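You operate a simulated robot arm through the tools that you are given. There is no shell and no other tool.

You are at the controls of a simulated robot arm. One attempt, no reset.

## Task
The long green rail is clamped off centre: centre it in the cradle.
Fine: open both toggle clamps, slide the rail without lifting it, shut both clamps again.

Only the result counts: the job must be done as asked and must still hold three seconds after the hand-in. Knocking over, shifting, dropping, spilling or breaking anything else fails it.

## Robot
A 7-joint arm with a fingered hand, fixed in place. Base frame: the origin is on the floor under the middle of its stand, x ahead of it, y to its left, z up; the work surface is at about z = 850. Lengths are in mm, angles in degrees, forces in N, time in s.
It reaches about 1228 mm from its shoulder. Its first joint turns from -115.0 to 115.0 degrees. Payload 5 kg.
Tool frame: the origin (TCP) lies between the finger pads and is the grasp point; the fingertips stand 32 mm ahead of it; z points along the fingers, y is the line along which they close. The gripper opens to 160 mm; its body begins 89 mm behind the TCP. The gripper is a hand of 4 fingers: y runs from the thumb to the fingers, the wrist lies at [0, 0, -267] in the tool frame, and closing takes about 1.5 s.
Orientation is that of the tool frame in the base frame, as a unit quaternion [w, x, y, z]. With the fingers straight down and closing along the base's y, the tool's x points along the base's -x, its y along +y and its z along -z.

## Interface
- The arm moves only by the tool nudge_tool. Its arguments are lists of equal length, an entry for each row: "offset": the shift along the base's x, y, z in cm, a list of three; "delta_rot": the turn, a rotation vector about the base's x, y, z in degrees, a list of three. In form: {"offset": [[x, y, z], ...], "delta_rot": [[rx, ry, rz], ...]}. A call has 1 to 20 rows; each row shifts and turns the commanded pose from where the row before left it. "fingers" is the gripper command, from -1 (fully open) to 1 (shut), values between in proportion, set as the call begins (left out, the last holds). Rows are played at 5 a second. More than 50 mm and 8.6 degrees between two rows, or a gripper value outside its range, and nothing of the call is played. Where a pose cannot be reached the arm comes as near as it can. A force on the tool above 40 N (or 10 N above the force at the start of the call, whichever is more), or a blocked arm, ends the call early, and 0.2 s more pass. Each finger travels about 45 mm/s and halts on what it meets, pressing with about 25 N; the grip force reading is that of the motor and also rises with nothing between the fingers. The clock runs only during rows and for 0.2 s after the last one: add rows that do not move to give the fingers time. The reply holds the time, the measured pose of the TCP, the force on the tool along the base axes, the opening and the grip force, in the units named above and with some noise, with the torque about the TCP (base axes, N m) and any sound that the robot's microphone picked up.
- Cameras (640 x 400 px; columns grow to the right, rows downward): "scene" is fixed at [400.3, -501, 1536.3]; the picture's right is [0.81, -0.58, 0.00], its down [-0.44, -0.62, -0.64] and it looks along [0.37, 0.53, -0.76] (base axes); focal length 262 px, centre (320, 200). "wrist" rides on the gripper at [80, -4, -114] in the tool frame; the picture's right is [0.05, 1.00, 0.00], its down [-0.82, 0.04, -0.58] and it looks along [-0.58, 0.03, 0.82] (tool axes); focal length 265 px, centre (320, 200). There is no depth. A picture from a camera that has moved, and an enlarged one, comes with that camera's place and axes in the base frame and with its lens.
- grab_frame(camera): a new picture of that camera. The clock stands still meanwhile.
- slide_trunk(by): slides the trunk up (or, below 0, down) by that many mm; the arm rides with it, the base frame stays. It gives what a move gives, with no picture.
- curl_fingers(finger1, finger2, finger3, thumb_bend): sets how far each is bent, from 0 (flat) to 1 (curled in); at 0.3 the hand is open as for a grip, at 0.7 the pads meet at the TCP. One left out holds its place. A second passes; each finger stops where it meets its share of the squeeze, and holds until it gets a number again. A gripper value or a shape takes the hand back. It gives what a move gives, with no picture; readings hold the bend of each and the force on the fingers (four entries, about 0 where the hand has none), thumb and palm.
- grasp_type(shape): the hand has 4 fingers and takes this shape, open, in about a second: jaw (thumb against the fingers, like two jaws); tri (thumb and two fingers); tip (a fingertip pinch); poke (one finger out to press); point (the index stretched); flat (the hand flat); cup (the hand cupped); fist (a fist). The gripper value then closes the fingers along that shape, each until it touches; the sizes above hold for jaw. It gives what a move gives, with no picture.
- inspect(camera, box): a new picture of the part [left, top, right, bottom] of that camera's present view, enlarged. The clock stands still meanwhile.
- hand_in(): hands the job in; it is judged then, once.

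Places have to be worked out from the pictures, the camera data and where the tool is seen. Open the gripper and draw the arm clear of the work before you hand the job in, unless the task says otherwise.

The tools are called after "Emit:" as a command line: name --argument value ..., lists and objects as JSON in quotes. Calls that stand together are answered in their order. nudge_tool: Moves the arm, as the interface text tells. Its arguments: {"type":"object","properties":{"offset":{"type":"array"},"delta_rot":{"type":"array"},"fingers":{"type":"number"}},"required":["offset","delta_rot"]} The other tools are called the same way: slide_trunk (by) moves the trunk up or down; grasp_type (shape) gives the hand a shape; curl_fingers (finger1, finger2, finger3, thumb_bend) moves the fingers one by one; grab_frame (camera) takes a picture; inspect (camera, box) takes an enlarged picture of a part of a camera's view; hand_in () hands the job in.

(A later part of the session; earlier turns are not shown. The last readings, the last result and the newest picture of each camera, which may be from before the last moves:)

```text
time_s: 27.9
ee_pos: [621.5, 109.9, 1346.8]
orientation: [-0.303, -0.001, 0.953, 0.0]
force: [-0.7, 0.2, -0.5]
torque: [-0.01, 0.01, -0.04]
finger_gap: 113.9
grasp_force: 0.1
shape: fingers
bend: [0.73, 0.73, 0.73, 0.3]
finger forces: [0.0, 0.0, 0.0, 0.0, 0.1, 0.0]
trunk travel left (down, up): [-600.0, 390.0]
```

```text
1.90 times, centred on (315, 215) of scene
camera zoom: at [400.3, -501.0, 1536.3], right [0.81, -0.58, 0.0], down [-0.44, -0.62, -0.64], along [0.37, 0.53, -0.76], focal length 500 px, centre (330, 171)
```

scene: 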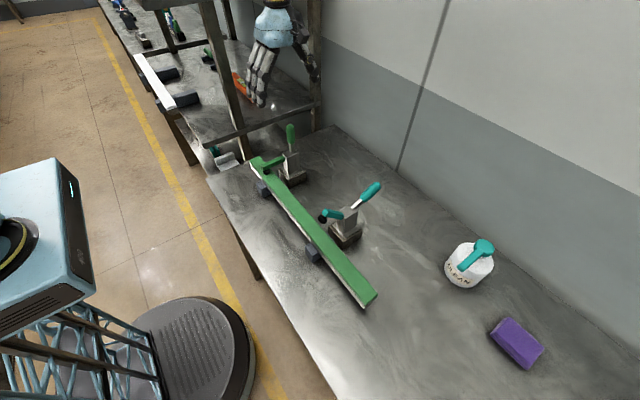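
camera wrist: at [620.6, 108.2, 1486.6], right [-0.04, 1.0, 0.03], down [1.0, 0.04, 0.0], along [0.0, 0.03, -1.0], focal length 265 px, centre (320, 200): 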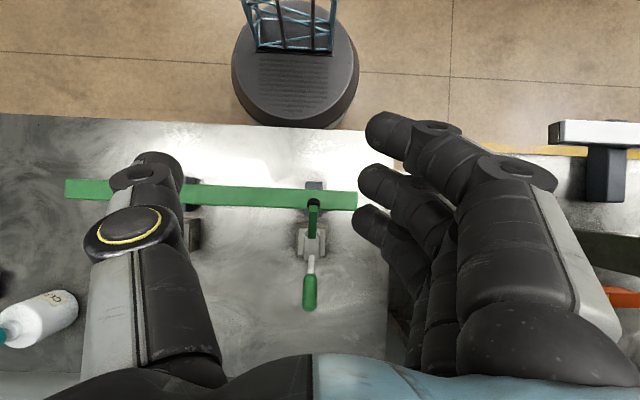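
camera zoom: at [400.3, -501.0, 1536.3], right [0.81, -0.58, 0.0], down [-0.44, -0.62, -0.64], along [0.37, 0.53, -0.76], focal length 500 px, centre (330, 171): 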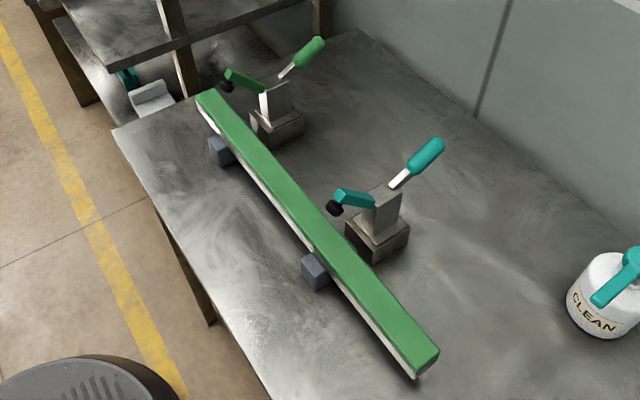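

Both clamps are open and clear of the rail. I'll zoom in on the far end and far block from here, then take the near-side view with the same geometry.

Emit:
inspect --camera "wrist" --box '[280, 165, 380, 230]'

Emit:
nudge_tool --offset '[[0, -5, 0], [0, -5, 0], [0, -5, 0], [0, -5, 0], [0, -5, 0], [0, -5, 0], [0, -5, 0], [0, -5, 0], [0, 0, 0]]' --delta_rot '[[0, 0, 0], [0, 0, 0], [0, 0, 0], [0, 0, 0], [0, 0, 0], [0, 0, 0], [0, 0, 0], [0, 0, 0], [0, 0, 0]]'

Emit:
inspect --camera "wrist" --box '[250, 150, 390, 240]'

```text
6.15 times, centred on (330, 198) of wrist
camera zoom: at [620.6, 108.2, 1486.6], right [-0.04, 1.0, 0.03], down [1.0, 0.04, 0.0], along [0.0, 0.03, -1.0], focal length 1633 px, centre (258, 215)
```

zoom: 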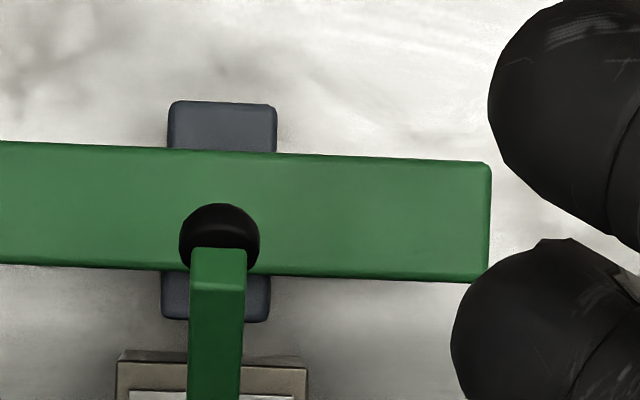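

```text
time_s: 29.9
ee_pos: [619.9, -284.5, 1346.7]
orientation: [-0.301, 0.0, 0.954, -0.001]
force: [0.0, 0.2, 0.0]
torque: [-0.04, -0.02, 0.03]
finger_gap: 113.9
grasp_force: 0.0
shape: fingers
bend: [0.73, 0.73, 0.73, 0.3]
finger forces: [0.0, 0.1, 0.0, 0.0, 0.0, 0.1]
trunk travel left (down, up): [-600.0, 390.0]
```

```text
4.44 times, centred on (320, 195) of wrist
camera zoom: at [619.0, -288.2, 1486.4], right [-0.04, 1.0, 0.03], down [1.0, 0.04, 0.0], along [0.0, 0.03, -1.0], focal length 1180 px, centre (320, 222)
```

zoom: 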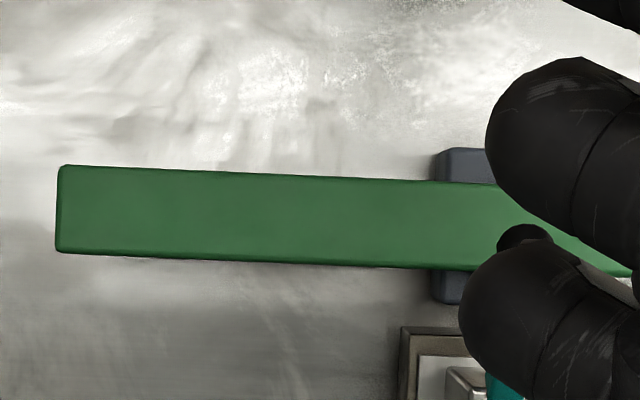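

Rail ends measure about y=-394.5 and +204, with blocks at about -189 and +112. That puts the rail centre at -95 and the cradle centre at -38.5, so it must slide about +57 mm. I'll untilt, move beyond the near end and close the hand to use as a pusher.

Emit:
nudge_tool --offset '[[0, -4, 0], [0, -5, 0], [0, -5, 0], [0, -5, 0], [0, -4, 0], [0, 0, 0], [0, 0, 0], [0, 0, 0]]' --delta_rot '[[0, -7, 0], [0, -7, 0], [0, -7, 0], [0, -7, 0], [0, -7, 0], [0, 0, 0], [0, 0, 0], [0, 0, 0]]' --fingers 1

Emit:
grab_frame --camera "wrist"

Emit:
grab_frame --camera "scene"

```text
time_s: 31.7
ee_pos: [619.5, -519.4, 1348.6]
orientation: [-0.001, 0.001, 1.0, 0.0]
force: [-1.0, -0.5, -1.0]
torque: [-0.01, 0.03, -0.03]
finger_gap: 0.0
grasp_force: 0.0
shape: jaw
bend: [0.64, 0.63, 0.64, 0.69]
finger forces: [0.0, 0.0, 0.0, 0.0, 0.1, 0.0]
trunk travel left (down, up): [-600.0, 390.0]
```

```text
taken
camera wrist: at [538.6, -522.8, 1462.3], right [-0.05, 1.0, 0.0], down [0.82, 0.04, 0.58], along [0.58, 0.03, -0.82], focal length 265 px, centre (320, 200)
```

wrist: 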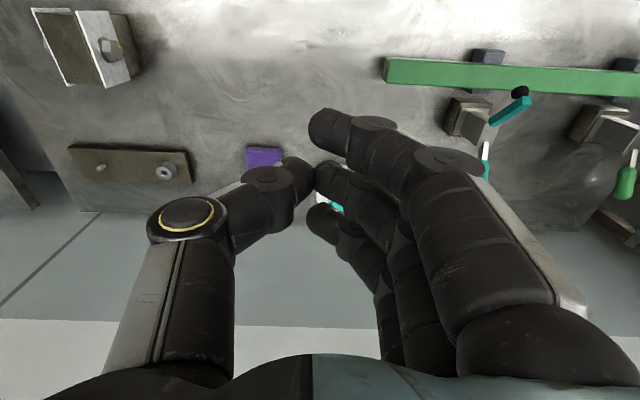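

```text
taken
```

scene: 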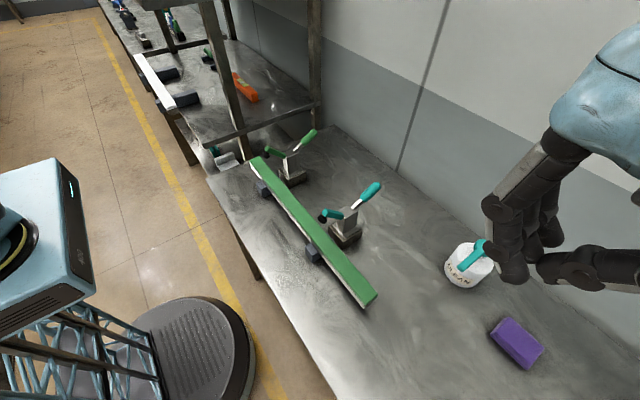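

The closed hand is a solid pusher with three fingers side by side across the rail's width. I'll move in y to just short of the rail's near end and lower it so the fingertips reach below the rail's top.

Emit:
nudge_tool --offset '[[-0.1, 2.5, 0], [0, 2, 0], [0, 0, -5], [0, 0, -5], [0, 0, -5], [0, 0, -5], [0, 0, -5], [0, 0, -5], [0, 0, -4], [0, 0, -4], [0, 0, 0]]' --delta_rot '[[0, 0, 0], [0, 0, 0], [0, 0, 0], [0, 0, 0], [0, 0, 0], [0, 0, 0], [0, 0, 0], [0, 0, 0], [0, 0, 0], [0, 0, 0], [0, 0, 0]]'

Emit:
grab_frame --camera "wrist"

Emit:
grab_frame --camera "scene"

```text
time_s: 34.1
ee_pos: [619.7, -474.9, 968.7]
orientation: [0.0, 0.0, 1.0, -0.001]
force: [-0.1, -1.0, 0.2]
torque: [-0.01, -0.02, -0.04]
finger_gap: 0.0
grasp_force: 25.3
shape: jaw
bend: [0.68, 0.62, 0.68, 0.67]
finger forces: [0.1, 0.1, 0.0, 0.0, 0.0, 0.0]
trunk travel left (down, up): [-600.0, 390.0]
```

```text
taken
camera wrist: at [539.1, -477.8, 1081.9], right [-0.05, 1.0, 0.0], down [0.82, 0.04, 0.58], along [0.58, 0.03, -0.82], focal length 265 px, centre (320, 200)
```

wrist: 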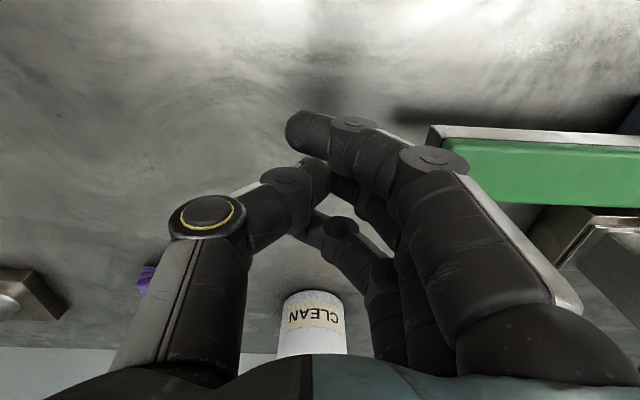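

```text
taken
```

scene: 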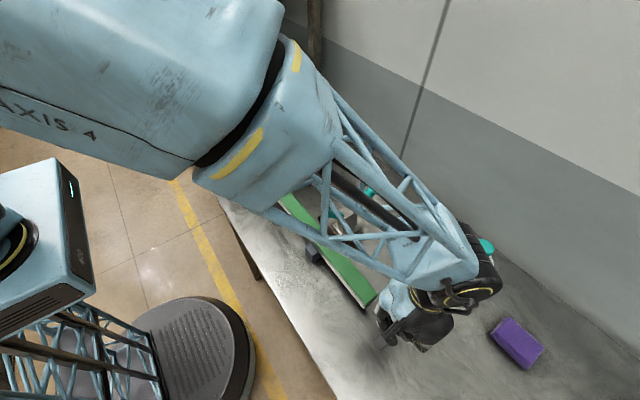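

From this view the finger knuckles stand about 51 mm beyond the TCP toward the rail, roughly at TCP height. I'll back off 10 mm and lower so the knuckles face the rail's end at mid-height.

Emit:
nudge_tool --offset '[[0, -1, 0], [0, 0, -2.5], [0, 0, -2.5], [0, 0, 0]]' --delta_rot '[[0, 0, 0], [0, 0, 0], [0, 0, 0], [0, 0, 0]]'

Emit:
grab_frame --camera "wrist"

Emit:
inspect --camera "scene" --box '[330, 240, 500, 370]'

```text
time_s: 35.1
ee_pos: [619.7, -485.5, 919.2]
orientation: [-0.001, 0.0, 1.0, -0.001]
force: [0.6, -0.2, -0.7]
torque: [-0.03, -0.01, -0.04]
finger_gap: 0.0
grasp_force: 25.0
shape: jaw
bend: [0.68, 0.62, 0.68, 0.67]
finger forces: [0.0, 0.0, 0.0, 0.0, 0.0, 0.1]
trunk travel left (down, up): [-600.0, 390.0]
```

```text
taken
camera wrist: at [538.3, -488.6, 1032.6], right [-0.05, 1.0, 0.0], down [0.82, 0.04, 0.58], along [0.58, 0.03, -0.82], focal length 265 px, centre (320, 200)
```

wrist: 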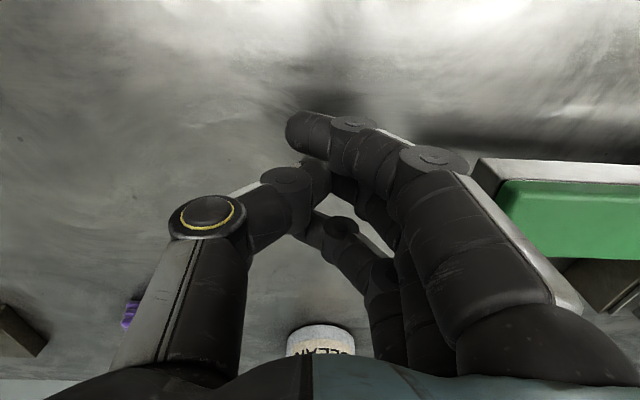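

```text
3.08 times, centred on (415, 305) of scene
camera zoom: at [400.3, -501.0, 1536.3], right [0.81, -0.58, 0.0], down [-0.44, -0.62, -0.64], along [0.37, 0.53, -0.76], focal length 807 px, centre (28, -123)
```

zoom: 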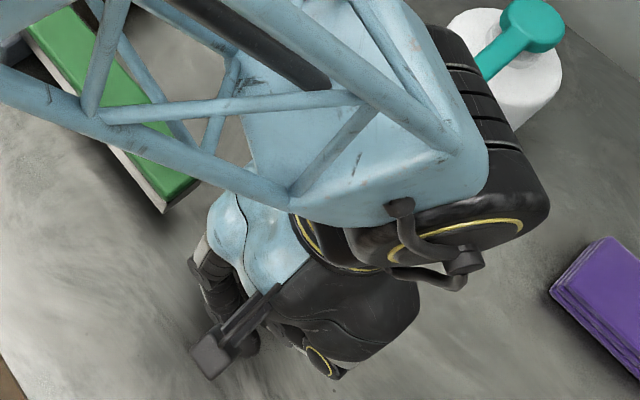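

The knuckles are at the right height with about 25 mm of gap to the rail end. I'll advance in +y in small steps until contact shows in the force.

Emit:
nudge_tool --offset '[[0, 0.8, 0], [0, 0.8, 0], [0, 0.4, 0], [0, 0.4, 0]]' --delta_rot '[[0, 0, 0], [0, 0, 0], [0, 0, 0], [0, 0, 0]]'

Emit:
grab_frame --camera "wrist"

```text
time_s: 36.1
ee_pos: [618.2, -461.1, 918.5]
orientation: [-0.001, -0.001, 1.0, -0.001]
force: [-0.6, 0.3, -1.5]
torque: [0.04, 0.01, 0.0]
finger_gap: 0.2
grasp_force: 25.0
shape: jaw
bend: [0.68, 0.62, 0.68, 0.67]
finger forces: [0.0, 0.0, 0.0, 0.1, 0.1, 0.0]
trunk travel left (down, up): [-600.0, 390.0]
```

```text
taken
camera wrist: at [538.5, -463.5, 1032.2], right [-0.05, 1.0, 0.0], down [0.82, 0.04, 0.58], along [0.58, 0.03, -0.82], focal length 265 px, centre (320, 200)
```

wrist: 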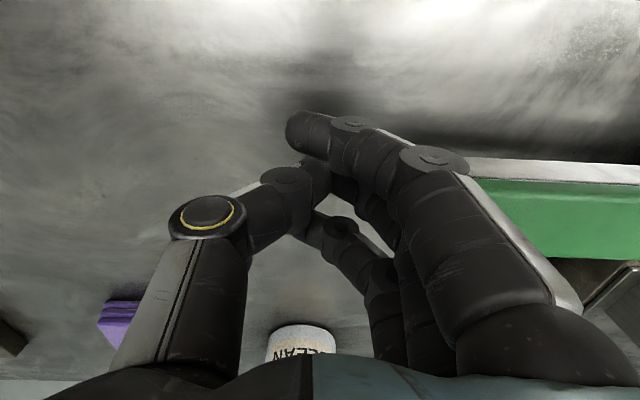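

No contact yet, but the gap is nearly closed in the picture. I'll advance another 12 mm in small steps.

Emit:
nudge_tool --offset '[[0, 0.4, 0], [0, 0.4, 0], [0, 0.4, 0]]' --delta_rot '[[0, 0, 0], [0, 0, 0], [0, 0, 0]]'

Emit:
grab_frame --camera "wrist"

Emit:
inspect --camera "scene" --box '[240, 145, 290, 205]'

```text
time_s: 36.9
ee_pos: [619.7, -448.1, 916.8]
orientation: [0.0, -0.001, 1.0, -0.001]
force: [0.2, -0.1, 0.6]
torque: [0.03, 0.02, 0.02]
finger_gap: 0.0
grasp_force: 25.3
shape: jaw
bend: [0.68, 0.62, 0.68, 0.67]
finger forces: [0.1, 0.1, 0.0, 0.0, 0.0, 0.0]
trunk travel left (down, up): [-600.0, 390.0]
```

```text
taken
camera wrist: at [538.6, -451.4, 1031.9], right [-0.05, 1.0, 0.0], down [0.82, 0.04, 0.58], along [0.58, 0.03, -0.82], focal length 265 px, centre (320, 200)
```

wrist: 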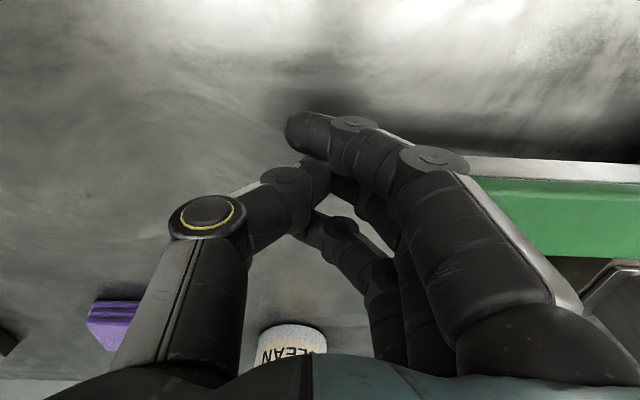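

```text
6.67 times, centred on (265, 175) of scene
camera zoom: at [400.3, -501.0, 1536.3], right [0.81, -0.58, 0.0], down [-0.44, -0.62, -0.64], along [0.37, 0.53, -0.76], focal length 1749 px, centre (687, 367)
```

zoom: 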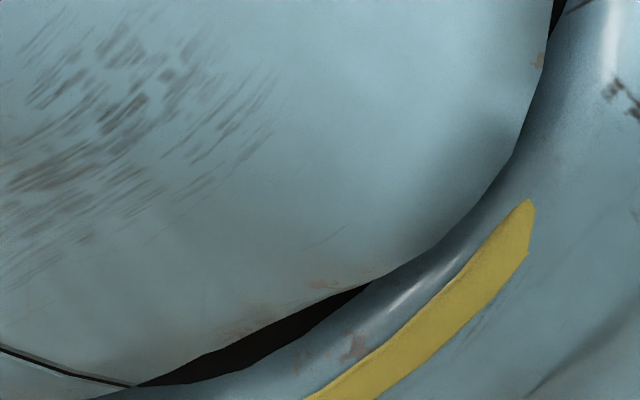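

Still no contact at TCP y=-448. I'll continue in finer steps.

Emit:
nudge_tool --offset '[[0, 0.3, 0], [0, 0.3, 0], [0, 0.3, 0]]' --delta_rot '[[0, 0, 0], [0, 0, 0], [0, 0, 0]]'

Emit:
grab_frame --camera "wrist"

```text
time_s: 37.7
ee_pos: [618.9, -439.0, 917.2]
orientation: [-0.001, 0.0, 1.0, -0.001]
force: [-0.8, -5.6, 4.5]
torque: [0.32, 0.01, 0.05]
finger_gap: 0.1
grasp_force: 24.9
shape: jaw
bend: [0.68, 0.62, 0.68, 0.67]
finger forces: [0.0, 7.3, 0.0, 0.0, 0.1, 0.0]
trunk travel left (down, up): [-600.0, 390.0]
```

```text
taken
camera wrist: at [538.3, -443.0, 1031.4], right [-0.05, 1.0, 0.0], down [0.82, 0.04, 0.58], along [0.58, 0.03, -0.82], focal length 265 px, centre (320, 200)
```

wrist: 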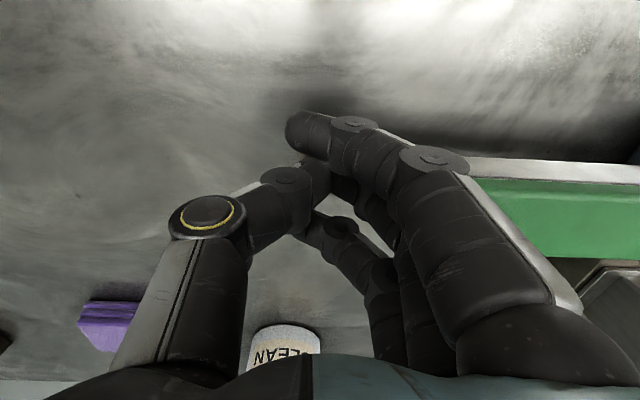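

Contact: finger 2 presses the rail's end with about 6 N, slightly downward, so there is no lifting. I'll push on slowly by 40 mm, short of the full 57 mm, then measure.

Emit:
nudge_tool --offset '[[0, 0.4, 0], [0, 0.4, 0], [0, 0.4, 0], [0, 0.4, 0], [0, 0.4, 0], [0, 0.4, 0], [0, 0.4, 0], [0, 0.4, 0], [0, 0.4, 0], [0, 0.4, 0]]' --delta_rot '[[0, 0, 0], [0, 0, 0], [0, 0, 0], [0, 0, 0], [0, 0, 0], [0, 0, 0], [0, 0, 0], [0, 0, 0], [0, 0, 0], [0, 0, 0]]'

Emit:
grab_frame --camera "wrist"

Emit:
grab_frame --camera "scene"

```text
time_s: 39.9
ee_pos: [620.4, -398.1, 917.9]
orientation: [-0.001, -0.001, 1.0, 0.0]
force: [0.1, -4.4, 4.2]
torque: [0.24, 0.01, 0.02]
finger_gap: 0.1
grasp_force: 24.8
shape: jaw
bend: [0.68, 0.61, 0.68, 0.67]
finger forces: [0.0, 5.9, 0.0, 0.1, 0.1, 0.0]
trunk travel left (down, up): [-600.0, 390.0]
```

```text
taken
camera wrist: at [539.2, -402.1, 1031.4], right [-0.05, 1.0, 0.0], down [0.82, 0.04, 0.58], along [0.58, 0.03, -0.82], focal length 265 px, centre (320, 200)
```

wrist: 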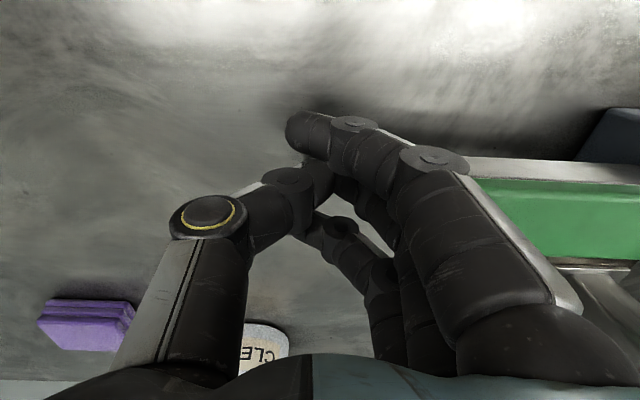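

```text
taken
```

scene: 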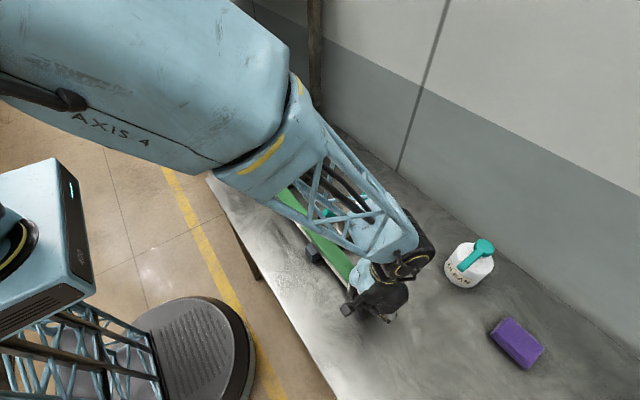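

The rail slid smoothly. I'll withdraw, rise, and take the straight-down views again to measure how far it has gone.

Emit:
nudge_tool --offset '[[0, -2, 0], [0, -3, 0], [0, 0, 5], [0, 0, 5], [0, 0, 5], [0, 0, 5], [0, 0, 5], [0, 0, 5], [0, 0, 5], [0, 0, 5], [0, 0, 3]]' --delta_rot '[[0, 0, 0], [0, 0, 0], [0, 0, 0], [0, 0, 0], [0, 0, 0], [0, 0, 0], [0, 0, 0], [0, 0, 0], [0, 0, 0], [0, 0, 0], [0, 0, 0]]'

Emit:
nudge_tool --offset '[[0, 4, 0], [0, 4, 0], [0, 4, 0], [0, 4, 0], [0, 0, 0], [0, 0, 0], [0, 0, 0]]' --delta_rot '[[0, 7, 0], [0, 7, 0], [0, 7, 0], [0, 7, 0], [0, 7, 0], [0, 0, 0], [0, 0, 0]]' --fingers -1

Emit:
inspect --camera "wrist" --box '[250, 150, 390, 240]'

Emit:
grab_frame --camera "scene"

```text
time_s: 42.3
ee_pos: [618.0, -447.6, 1348.7]
orientation: [-0.001, 0.0, 1.0, 0.0]
force: [-0.4, 0.3, -0.1]
torque: [-0.02, 0.04, 0.02]
finger_gap: 0.0
grasp_force: 24.5
shape: jaw
bend: [0.68, 0.61, 0.68, 0.67]
finger forces: [0.0, 0.1, 0.0, 0.0, 0.0, 0.0]
trunk travel left (down, up): [-600.0, 390.0]
```

```text
time_s: 43.9
ee_pos: [618.7, -287.4, 1347.1]
orientation: [-0.302, -0.001, 0.953, -0.002]
force: [0.4, 0.5, 0.3]
torque: [-0.01, 0.0, 0.0]
finger_gap: 159.9
grasp_force: 0.1
shape: jaw
bend: [0.3, 0.3, 0.3, 0.3]
finger forces: [0.0, 0.1, 0.0, 0.0, 0.1, 0.0]
trunk travel left (down, up): [-600.0, 390.0]
```

```text
4.44 times, centred on (320, 195) of wrist
camera zoom: at [619.2, -291.8, 1487.1], right [-0.04, 1.0, 0.03], down [1.0, 0.04, 0.0], along [0.0, 0.03, -1.0], focal length 1180 px, centre (320, 222)
```

zoom: 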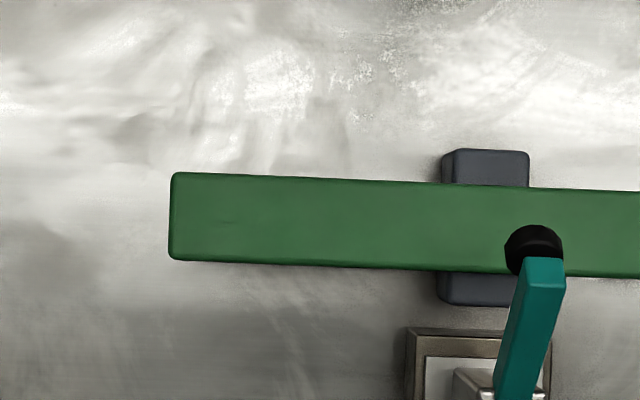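

```text
taken
```

scene: 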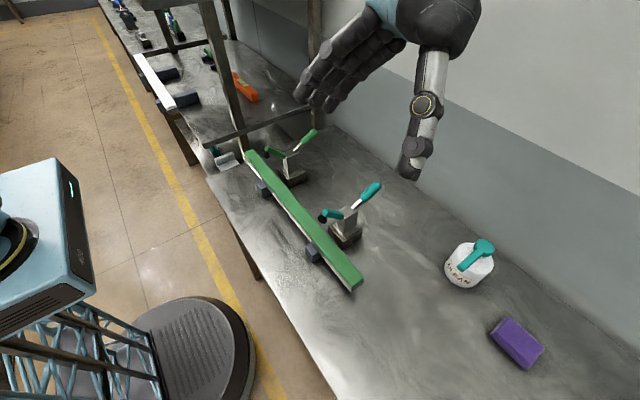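

The near end has moved to about y=-345, so about 7–8 mm remain. Before the final push I'll look at the far end the same way for an independent measure.

Emit:
inspect --camera "wrist" --box '[270, 170, 390, 230]'

Emit:
nudge_tool --offset '[[0, 5, 0], [0, 5, 0], [0, 5, 0], [0, 5, 0], [0, 5, 0], [0, 5, 0], [0, 5, 0], [0, 5, 0], [0, 2, 0], [0, 0, 0], [0, 0, 0]]' --delta_rot '[[0, 0, 0], [0, 0, 0], [0, 0, 0], [0, 0, 0], [0, 0, 0], [0, 0, 0], [0, 0, 0], [0, 0, 0], [0, 0, 0], [0, 0, 0], [0, 0, 0]]'

Emit:
inspect --camera "wrist" --box '[290, 170, 410, 230]'

```text
5.33 times, centred on (330, 200) of wrist
camera zoom: at [619.2, -291.8, 1487.1], right [-0.04, 1.0, 0.03], down [1.0, 0.04, 0.0], along [0.0, 0.03, -1.0], focal length 1416 px, centre (267, 200)
```

zoom: 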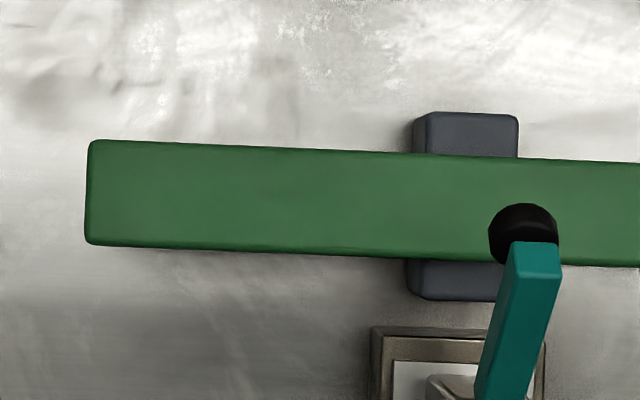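

```text
time_s: 46.3
ee_pos: [619.0, 131.2, 1347.1]
orientation: [-0.301, -0.001, 0.954, -0.001]
force: [0.7, -0.6, 0.1]
torque: [0.01, 0.01, 0.03]
finger_gap: 160.0
grasp_force: 0.0
shape: jaw
bend: [0.3, 0.3, 0.3, 0.3]
finger forces: [0.1, 0.0, 0.0, 0.1, 0.0, 0.1]
trunk travel left (down, up): [-600.0, 390.0]
```

```text
5.33 times, centred on (350, 200) of wrist
camera zoom: at [617.5, 127.4, 1487.9], right [-0.04, 1.0, 0.03], down [1.0, 0.04, 0.0], along [0.0, 0.03, -1.0], focal length 1416 px, centre (160, 200)
```

zoom: 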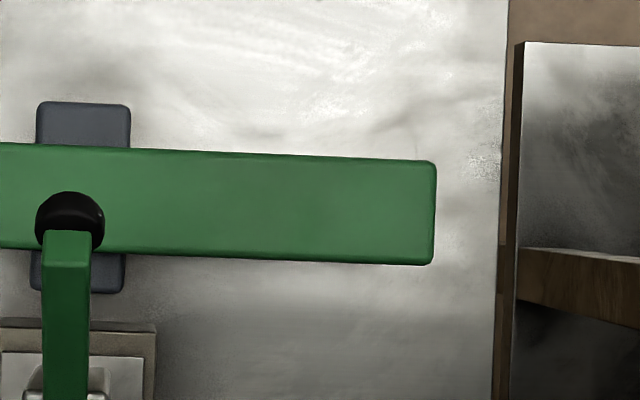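

Overhangs from block centre are now about 157 mm at the near side and 140.5 mm at the far side, so about 8 mm more is needed. I'll go back to the push position with the hand closed, staying clear of the rail end while lowering.

Emit:
nudge_tool --offset '[[0, -5, 0], [0, -5, 0], [0, -5, 0], [0, -5, 0], [0, -5, 0], [0, -5, 0], [0, -5, 0], [0, -5, 0], [0, -5, 0], [0, -5, 0], [0, -5, 0], [0, -3, 0], [0, 0, 0], [0, 0, 0]]' --delta_rot '[[0, -7, 0], [0, -7, 0], [0, -7, 0], [0, -7, 0], [0, -7, 0], [0, 0, 0], [0, 0, 0], [0, 0, 0], [0, 0, 0], [0, 0, 0], [0, 0, 0], [0, 0, 0], [0, 0, 0], [0, 0, 0]]' --fingers 1

Emit:
nudge_tool --offset '[[0, 0, -5], [0, 0, -5], [0, 0, -5], [0, 0, -5], [0, 0, -5], [0, 0, -5], [0, 0, -5], [0, 0, -4], [0, 0, -4], [0, 0, 0]]' --delta_rot '[[0, 0, 0], [0, 0, 0], [0, 0, 0], [0, 0, 0], [0, 0, 0], [0, 0, 0], [0, 0, 0], [0, 0, 0], [0, 0, 0], [0, 0, 0]]'

Emit:
grab_frame --camera "wrist"

```text
time_s: 49.3
ee_pos: [619.1, -447.8, 1349.5]
orientation: [-0.001, 0.0, 1.0, -0.001]
force: [0.2, 0.6, 0.2]
torque: [0.05, 0.0, 0.01]
finger_gap: 0.3
grasp_force: 25.7
shape: jaw
bend: [0.68, 0.63, 0.68, 0.66]
finger forces: [0.0, 0.0, 0.0, 0.0, 0.0, 0.0]
trunk travel left (down, up): [-600.0, 390.0]
```

```text
time_s: 51.5
ee_pos: [617.8, -450.3, 919.1]
orientation: [-0.001, 0.0, 1.0, 0.0]
force: [0.4, 0.3, 0.8]
torque: [-0.02, -0.03, 0.03]
finger_gap: 0.1
grasp_force: 24.9
shape: jaw
bend: [0.68, 0.63, 0.68, 0.66]
finger forces: [0.0, 0.0, 0.0, 0.1, 0.0, 0.1]
trunk travel left (down, up): [-600.0, 390.0]
```

```text
taken
camera wrist: at [537.5, -452.8, 1032.4], right [-0.05, 1.0, 0.0], down [0.82, 0.04, 0.58], along [0.58, 0.03, -0.82], focal length 265 px, centre (320, 200)
```

wrist: 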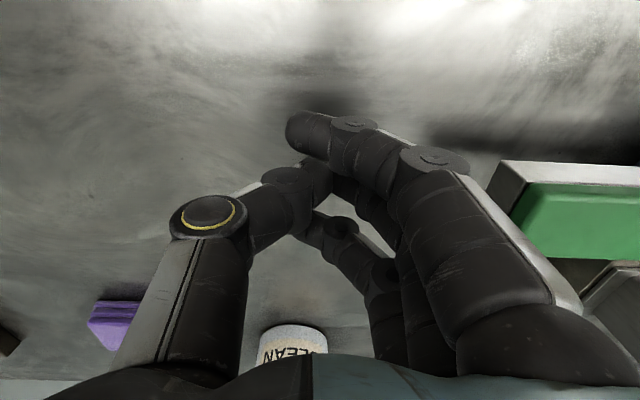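

Commanded y is -448.1, and the last push ended at -398.1, so I'll advance 57.8 mm in total to end 7.8 mm past it. The last part goes in small steps.

Emit:
nudge_tool --offset '[[0, 1, 0], [0, 1, 0], [0, 1, 0], [0, 1, 0], [0, 0.5, 0], [0, 0.5, 0], [0, 0.26, 0], [0, 0.26, 0], [0, 0.26, 0], [0, 0, 0]]' --delta_rot '[[0, 0, 0], [0, 0, 0], [0, 0, 0], [0, 0, 0], [0, 0, 0], [0, 0, 0], [0, 0, 0], [0, 0, 0], [0, 0, 0], [0, 0, 0]]'

Emit:
nudge_tool --offset '[[0, -2, 0], [0, -3, 0], [0, 0, 5], [0, 0, 5], [0, 0, 5], [0, 0, 5], [0, 0, 5], [0, 0, 5], [0, 0, 5], [0, 0, 5], [0, 0, 3]]' --delta_rot '[[0, 0, 0], [0, 0, 0], [0, 0, 0], [0, 0, 0], [0, 0, 0], [0, 0, 0], [0, 0, 0], [0, 0, 0], [0, 0, 0], [0, 0, 0], [0, 0, 0]]'

Emit:
nudge_tool --offset '[[0, 4, 0], [0, 4, 0], [0, 4, 0], [0, 4, 0], [0, 0, 0], [0, 0, 0], [0, 0, 0]]' --delta_rot '[[0, 7, 0], [0, 7, 0], [0, 7, 0], [0, 7, 0], [0, 7, 0], [0, 0, 0], [0, 0, 0]]' --fingers -1

Emit:
inspect --camera "wrist" --box '[270, 170, 390, 230]'

Emit:
inspect --camera "scene" --box '[230, 110, 400, 320]'

```text
time_s: 53.7
ee_pos: [618.3, -392.5, 917.6]
orientation: [-0.001, 0.0, 1.0, -0.001]
force: [-0.9, -5.9, 4.8]
torque: [0.32, -0.02, -0.01]
finger_gap: 0.0
grasp_force: 24.9
shape: jaw
bend: [0.68, 0.62, 0.68, 0.67]
finger forces: [0.0, 7.3, 0.0, 0.1, 0.0, 0.1]
trunk travel left (down, up): [-600.0, 390.0]
```

```text
time_s: 56.1
ee_pos: [618.8, -441.8, 1350.2]
orientation: [-0.001, 0.0, 1.0, 0.0]
force: [-1.0, 0.5, 0.9]
torque: [-0.01, -0.03, -0.02]
finger_gap: 0.0
grasp_force: 25.4
shape: jaw
bend: [0.68, 0.62, 0.68, 0.67]
finger forces: [0.0, 0.0, 0.1, 0.0, 0.0, 0.0]
trunk travel left (down, up): [-600.0, 390.0]
```

```text
time_s: 57.7
ee_pos: [618.0, -280.7, 1346.3]
orientation: [-0.302, 0.0, 0.953, -0.001]
force: [0.9, -0.1, -0.5]
torque: [0.03, 0.02, 0.03]
finger_gap: 160.1
grasp_force: 0.0
shape: jaw
bend: [0.3, 0.3, 0.3, 0.3]
finger forces: [0.0, 0.0, 0.1, 0.0, 0.0, 0.0]
trunk travel left (down, up): [-600.0, 390.0]
```

```text
5.33 times, centred on (330, 200) of wrist
camera zoom: at [617.5, -284.2, 1486.5], right [-0.04, 1.0, 0.03], down [1.0, 0.04, 0.0], along [0.0, 0.03, -1.0], focal length 1416 px, centre (267, 200)
```

zoom: 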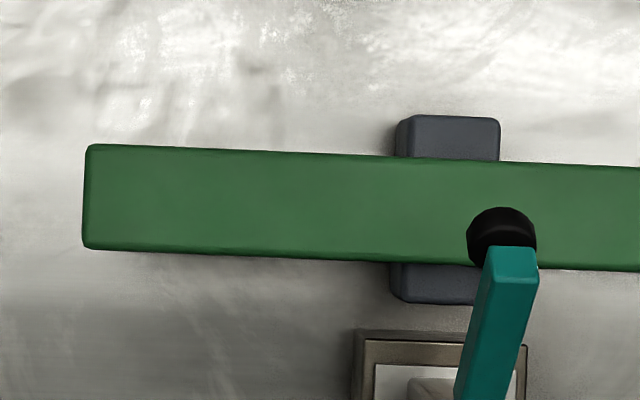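

```text
1.90 times, centred on (315, 215) of scene
camera zoom: at [400.3, -501.0, 1536.3], right [0.81, -0.58, 0.0], down [-0.44, -0.62, -0.64], along [0.37, 0.53, -0.76], focal length 500 px, centre (330, 171)
```

zoom: 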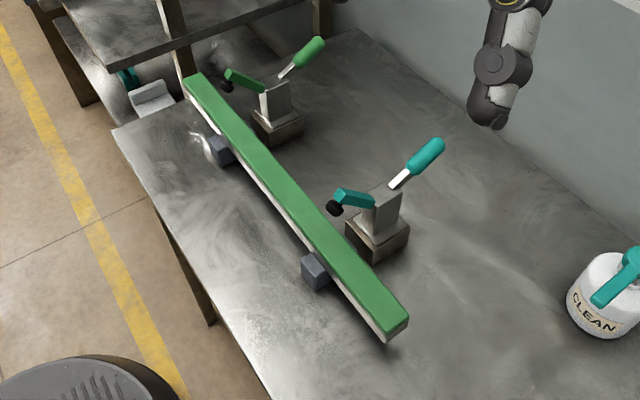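

Near overhang now reads about 150.9 mm. For an unbiased comparison I'll take mirrored views: one with the camera near y=-204 for the near side, one near y=+127 for the far side.

Emit:
nudge_tool --offset '[[0, 4, 0], [0, 4, 0], [0, 0, 0], [0, 0, 0]]' --delta_rot '[[0, 0, 0], [0, 0, 0], [0, 0, 0], [0, 0, 0]]'

Emit:
inspect --camera "wrist" --box '[230, 170, 350, 230]'

Emit:
nudge_tool --offset '[[0, 5, 0], [0, 5, 0], [0, 5, 0], [0, 5, 0], [0, 5, 0], [0, 5, 0], [0, 3.1, 0], [0, 0, 0], [0, 0, 0]]' --delta_rot '[[0, 0, 0], [0, 0, 0], [0, 0, 0], [0, 0, 0], [0, 0, 0], [0, 0, 0], [0, 0, 0], [0, 0, 0], [0, 0, 0]]'

Emit:
inspect --camera "wrist" --box '[280, 170, 400, 230]'

```text
time_s: 58.7
ee_pos: [619.5, -201.0, 1347.7]
orientation: [-0.301, 0.0, 0.953, 0.0]
force: [0.0, -0.2, -0.2]
torque: [0.01, 0.0, -0.01]
finger_gap: 159.8
grasp_force: 0.1
shape: jaw
bend: [0.3, 0.3, 0.3, 0.3]
finger forces: [0.0, 0.1, 0.1, 0.0, 0.1, 0.0]
trunk travel left (down, up): [-600.0, 390.0]
```

```text
5.33 times, centred on (290, 200) of wrist
camera zoom: at [618.3, -203.6, 1487.3], right [-0.04, 1.0, 0.03], down [1.0, 0.04, 0.0], along [0.0, 0.03, -1.0], focal length 1416 px, centre (480, 200)
```

zoom: 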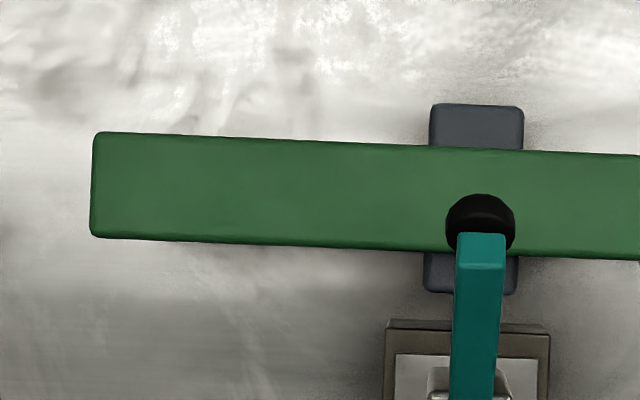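

```text
time_s: 60.7
ee_pos: [617.2, 127.7, 1349.7]
orientation: [-0.301, -0.001, 0.954, -0.001]
force: [0.3, 0.3, -0.5]
torque: [0.0, -0.01, -0.05]
finger_gap: 160.0
grasp_force: 0.1
shape: jaw
bend: [0.3, 0.3, 0.3, 0.3]
finger forces: [0.0, 0.0, 0.1, 0.0, 0.1, 0.0]
trunk travel left (down, up): [-600.0, 390.0]
```

```text
5.33 times, centred on (340, 200) of wrist
camera zoom: at [617.3, 124.7, 1488.7], right [-0.04, 1.0, 0.03], down [1.0, 0.04, 0.0], along [0.0, 0.03, -1.0], focal length 1416 px, centre (213, 200)
```

zoom: 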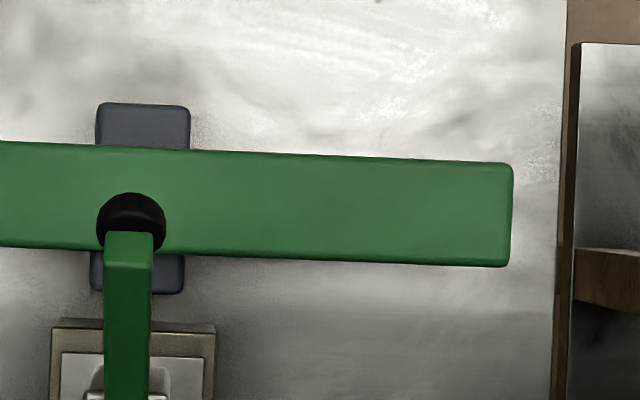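

Mirrored views give overhangs of about 149.6 mm near and 147.4 mm far, so the rail is centred to within roughly 1 mm. Now I'll close the green clamp. With the hand shut and turned 90°, I go to the +x side of its handle, to push it back upright in -x.

Emit:
nudge_tool --offset '[[0, 0, 0], [0, 0, 0], [0, 0, 0], [0, 0, 0], [0, 0, 0], [2.6, -0.2, 0], [2.6, -0.2, 0], [2.6, -0.2, 0], [2.6, -0.2, 0], [2.6, -0.2, 0], [2.6, -0.2, 0], [2.6, -0.2, 0], [2.6, -0.2, 0], [2.6, 0, 0], [2.6, 0, 0], [2.6, 0, 0], [0, 0, 0]]' --delta_rot '[[0, -7, 0], [0, -7, 0], [0, -7, 0], [0, -7, 0], [0, -7, 0], [0, 0, 8.2], [0, 0, 8.2], [0, 0, 8.2], [0, 0, 8.2], [0, 0, 8.2], [0, 0, 8.2], [0, 0, 8.2], [0, 0, 8.2], [0, 0, 8.2], [0, 0, 8.2], [0, 0, 8.0], [0, 0, 0]]' --fingers 1

Emit:
grab_frame --camera "wrist"

Emit:
grab_frame --camera "scene"

```text
time_s: 64.3
ee_pos: [902.6, 115.8, 1348.1]
orientation: [0.0, 0.708, -0.706, 0.001]
force: [-0.4, 1.5, -0.4]
torque: [0.0, -0.03, 0.02]
finger_gap: 0.0
grasp_force: 25.3
shape: jaw
bend: [0.68, 0.63, 0.68, 0.66]
finger forces: [0.0, 0.0, 0.0, 0.0, 0.0, 0.0]
trunk travel left (down, up): [-600.0, 390.0]
```

```text
taken
camera wrist: at [907.4, 35.6, 1462.0], right [-1.0, -0.05, 0.0], down [-0.04, 0.82, 0.58], along [-0.03, 0.58, -0.82], focal length 265 px, centre (320, 200)
```

wrist: 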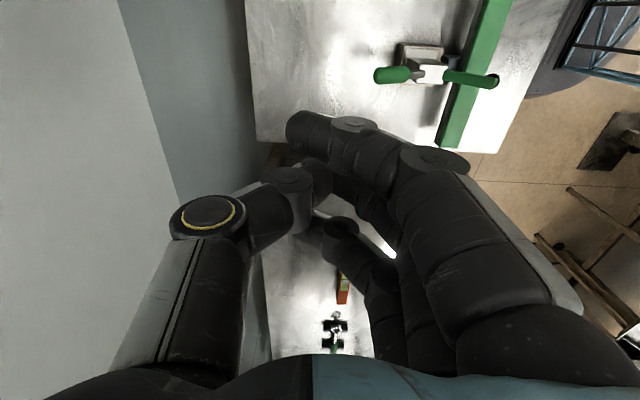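

```text
taken
```

scene: 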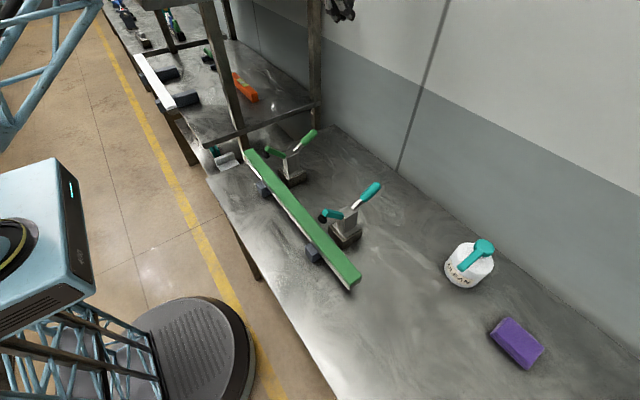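

The green handle lies at y=111 with its tip near x=815, and the wall is about x=1046, leaving room. I'll centre on it in y and lower the closed hand beyond its tip.

Emit:
nudge_tool --offset '[[0.4, -0.4, -5], [0, 0, -5], [0, 0, -5], [0, 0, -5], [0, 0, -5], [0, 0, -5], [0, 0, -3], [0, 0, 0]]' --delta_rot '[[0, 0, 0], [0, 0, 0], [0, 0, 0], [0, 0, 0], [0, 0, 0], [0, 0, 0], [0, 0, 0], [0, 0, 0]]'

Emit:
grab_frame --camera "wrist"

Emit:
inspect --camera "scene" --box '[230, 70, 400, 220]'

```text
refused: row 1 steps farther than a row can; nothing moved
```

```text
taken
camera wrist: at [907.4, 35.6, 1462.0], right [-1.0, -0.05, 0.0], down [-0.04, 0.82, 0.58], along [-0.03, 0.58, -0.82], focal length 265 px, centre (320, 200)
```

wrist: 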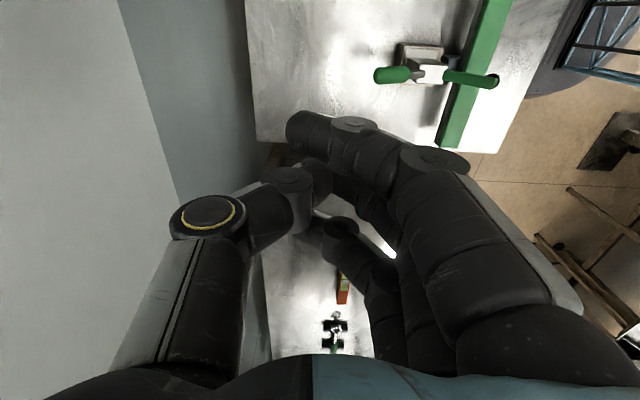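

```text
2.67 times, centred on (315, 145) of scene
camera zoom: at [400.3, -501.0, 1536.3], right [0.81, -0.58, 0.0], down [-0.44, -0.62, -0.64], along [0.37, 0.53, -0.76], focal length 700 px, centre (333, 347)
```

zoom: 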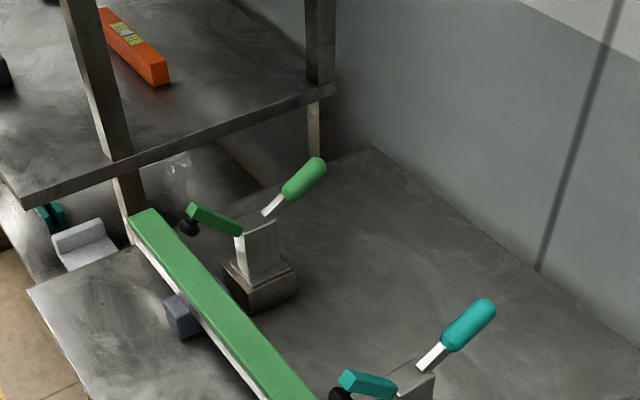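

The first row was slightly over the step limit, so nothing moved. I'll resend with a smaller combined step.

Emit:
nudge_tool --offset '[[0.4, -0.4, -3], [0, 0, -5], [0, 0, -5], [0, 0, -5], [0, 0, -5], [0, 0, -5], [0, 0, -5], [0, 0, 0]]' --delta_rot '[[0, 0, 0], [0, 0, 0], [0, 0, 0], [0, 0, 0], [0, 0, 0], [0, 0, 0], [0, 0, 0], [0, 0, 0]]'

Emit:
grab_frame --camera "wrist"

Emit:
inspect --camera "scene" --box '[230, 70, 400, 220]'

```text
time_s: 66.1
ee_pos: [907.4, 107.8, 1017.0]
orientation: [-0.001, 0.707, -0.707, 0.002]
force: [0.0, 0.5, -0.5]
torque: [0.01, 0.01, -0.03]
finger_gap: 0.0
grasp_force: 25.6
shape: jaw
bend: [0.68, 0.63, 0.68, 0.66]
finger forces: [0.0, 0.1, 0.0, 0.0, 0.0, 0.0]
trunk travel left (down, up): [-600.0, 390.0]
```

```text
taken
camera wrist: at [912.2, 29.7, 1130.7], right [-1.0, -0.05, 0.0], down [-0.04, 0.82, 0.58], along [-0.03, 0.58, -0.82], focal length 265 px, centre (320, 200)
```

wrist: 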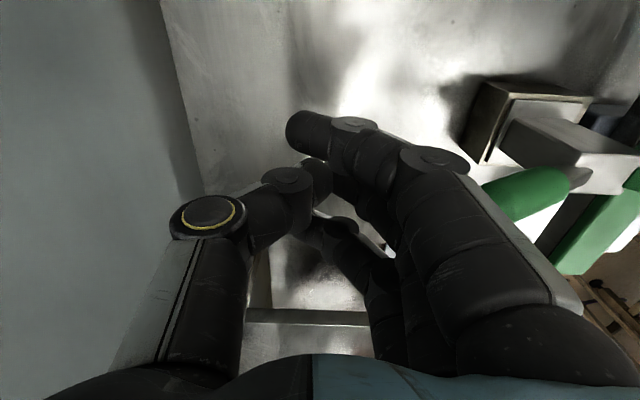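

```text
2.67 times, centred on (315, 145) of scene
camera zoom: at [400.3, -501.0, 1536.3], right [0.81, -0.58, 0.0], down [-0.44, -0.62, -0.64], along [0.37, 0.53, -0.76], focal length 700 px, centre (333, 347)
```

zoom: 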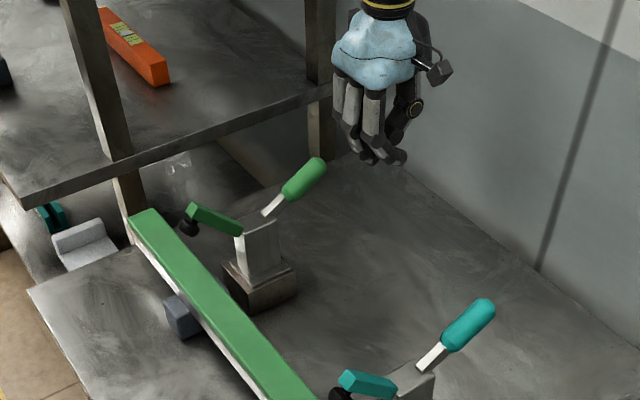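

The hand is beyond the green handle's tip, slightly high. I'll lower about 23 mm so the knuckles sit below the tip, then advance in -x in small steps.

Emit:
nudge_tool --offset '[[0, 0.2, -2.3], [-0.8, 0, 0], [-0.8, 0, 0], [-0.8, 0, 0], [-0.8, 0, 0]]' --delta_rot '[[0, 0, 0], [0, 0, 0], [0, 0, 0], [0, 0, 0], [0, 0, 0]]'

Emit:
grab_frame --camera "wrist"

Emit:
inspect --camera "scene" --box '[260, 90, 360, 200]'

```text
time_s: 67.3
ee_pos: [876.7, 111.0, 994.6]
orientation: [0.0, 0.708, -0.707, 0.001]
force: [0.3, 0.3, -0.1]
torque: [0.01, -0.01, 0.02]
finger_gap: 0.0
grasp_force: 25.5
shape: jaw
bend: [0.68, 0.63, 0.68, 0.66]
finger forces: [0.0, 0.0, 0.1, 0.1, 0.0, 0.0]
trunk travel left (down, up): [-600.0, 390.0]
```

```text
taken
camera wrist: at [879.9, 32.5, 1109.0], right [-1.0, -0.05, 0.0], down [-0.04, 0.82, 0.58], along [-0.03, 0.58, -0.82], focal length 265 px, centre (320, 200)
```

wrist: 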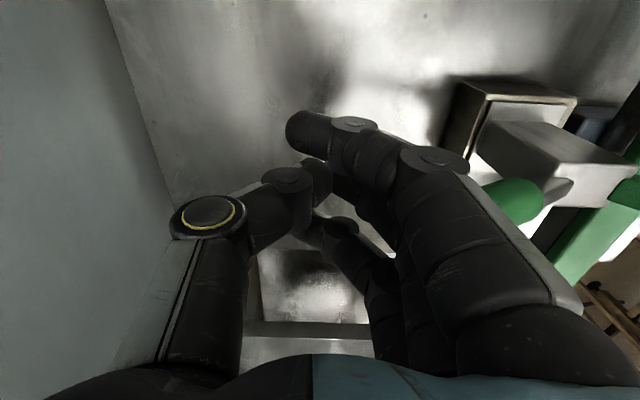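

```text
3.64 times, centred on (310, 145) of scene
camera zoom: at [400.3, -501.0, 1536.3], right [0.81, -0.58, 0.0], down [-0.44, -0.62, -0.64], along [0.37, 0.53, -0.76], focal length 954 px, centre (356, 400)
```

zoom: 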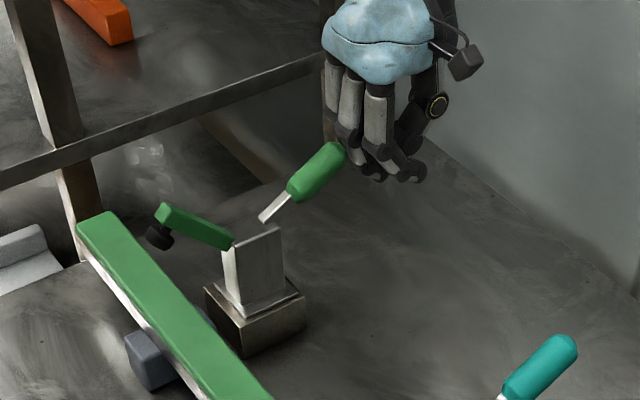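

The green handle tip is right at the middle knuckle. I'll continue in -x and watch the force.

Emit:
nudge_tool --offset '[[-0.6, 0, 0], [-0.6, 0, 0], [-0.6, 0, 0], [-0.6, 0, 0]]' --delta_rot '[[0, 0, 0], [0, 0, 0], [0, 0, 0], [0, 0, 0]]'

Emit:
inspect --camera "scene" --box '[260, 90, 360, 200]'

```text
time_s: 68.1
ee_pos: [868.3, 112.6, 1001.0]
orientation: [0.007, -0.707, 0.707, -0.006]
force: [18.8, 0.5, 10.7]
torque: [0.02, 0.8, -0.02]
finger_gap: 0.0
grasp_force: 25.1
shape: jaw
bend: [0.68, 0.59, 0.68, 0.66]
finger forces: [0.1, 21.5, 0.0, 0.0, 0.0, 0.1]
trunk travel left (down, up): [-600.0, 390.0]
stopped in row 3: the force on the tool passed its limit at 44 N (the readings are from after the stop); the commanded pose is now the measured one
```

```text
3.64 times, centred on (310, 145) of scene
camera zoom: at [400.3, -501.0, 1536.3], right [0.81, -0.58, 0.0], down [-0.44, -0.62, -0.64], along [0.37, 0.53, -0.76], focal length 954 px, centre (356, 400)
```

zoom: 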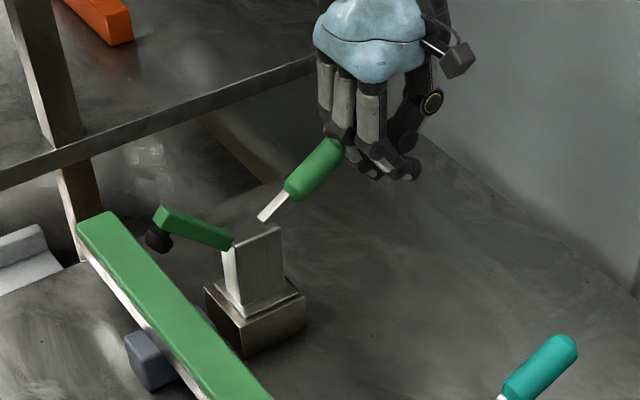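

The contact normal pointed straight through the pivot because the tip met the sloping part of the finger under the knuckle. I'll back off, lower by 35 mm and tilt the hand 15° so the flat upper finger segment pushes the handle up and toward -x.

Emit:
nudge_tool --offset '[[1, 0, 0], [1.2, -0.1, 0], [0, 0, -1.7], [0, 0, -1.8], [0, 0, 0]]' --delta_rot '[[0, 0, 0], [0, 0, 0], [0, 7.5, 0], [0, 7.5, 0], [0, 0, 0]]'

Emit:
grab_frame --camera "wrist"

Emit:
inspect --camera "scene" --box '[260, 90, 360, 200]'

```text
time_s: 69.3
ee_pos: [886.9, 110.9, 964.1]
orientation: [0.089, 0.702, -0.701, -0.088]
force: [-0.2, 0.3, 1.1]
torque: [-0.01, -0.02, 0.01]
finger_gap: 0.2
grasp_force: 25.0
shape: jaw
bend: [0.68, 0.61, 0.68, 0.67]
finger forces: [0.0, 0.0, 0.0, 0.1, 0.1, 0.0]
trunk travel left (down, up): [-600.0, 390.0]
```

```text
taken
camera wrist: at [919.5, 31.9, 1072.5], right [-0.97, -0.05, 0.25], down [0.1, 0.82, 0.57], along [-0.23, 0.58, -0.78], focal length 265 px, centre (320, 200)
```

wrist: 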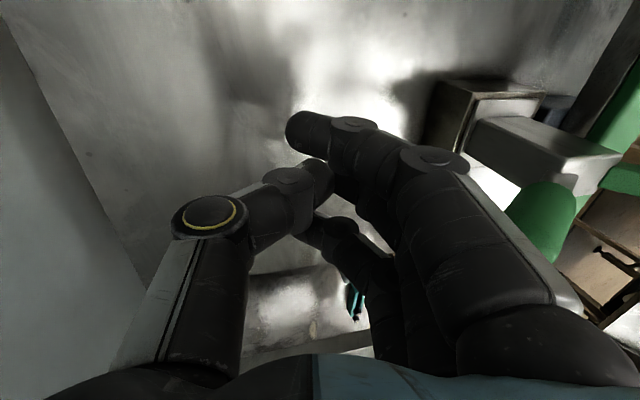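

```text
3.64 times, centred on (310, 145) of scene
camera zoom: at [400.3, -501.0, 1536.3], right [0.81, -0.58, 0.0], down [-0.44, -0.62, -0.64], along [0.37, 0.53, -0.76], focal length 954 px, centre (356, 400)
```

zoom: 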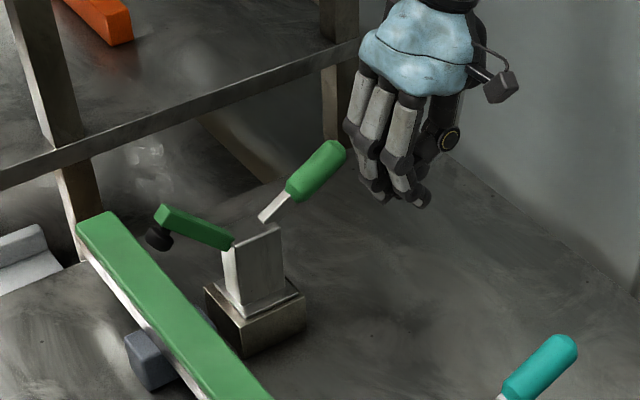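

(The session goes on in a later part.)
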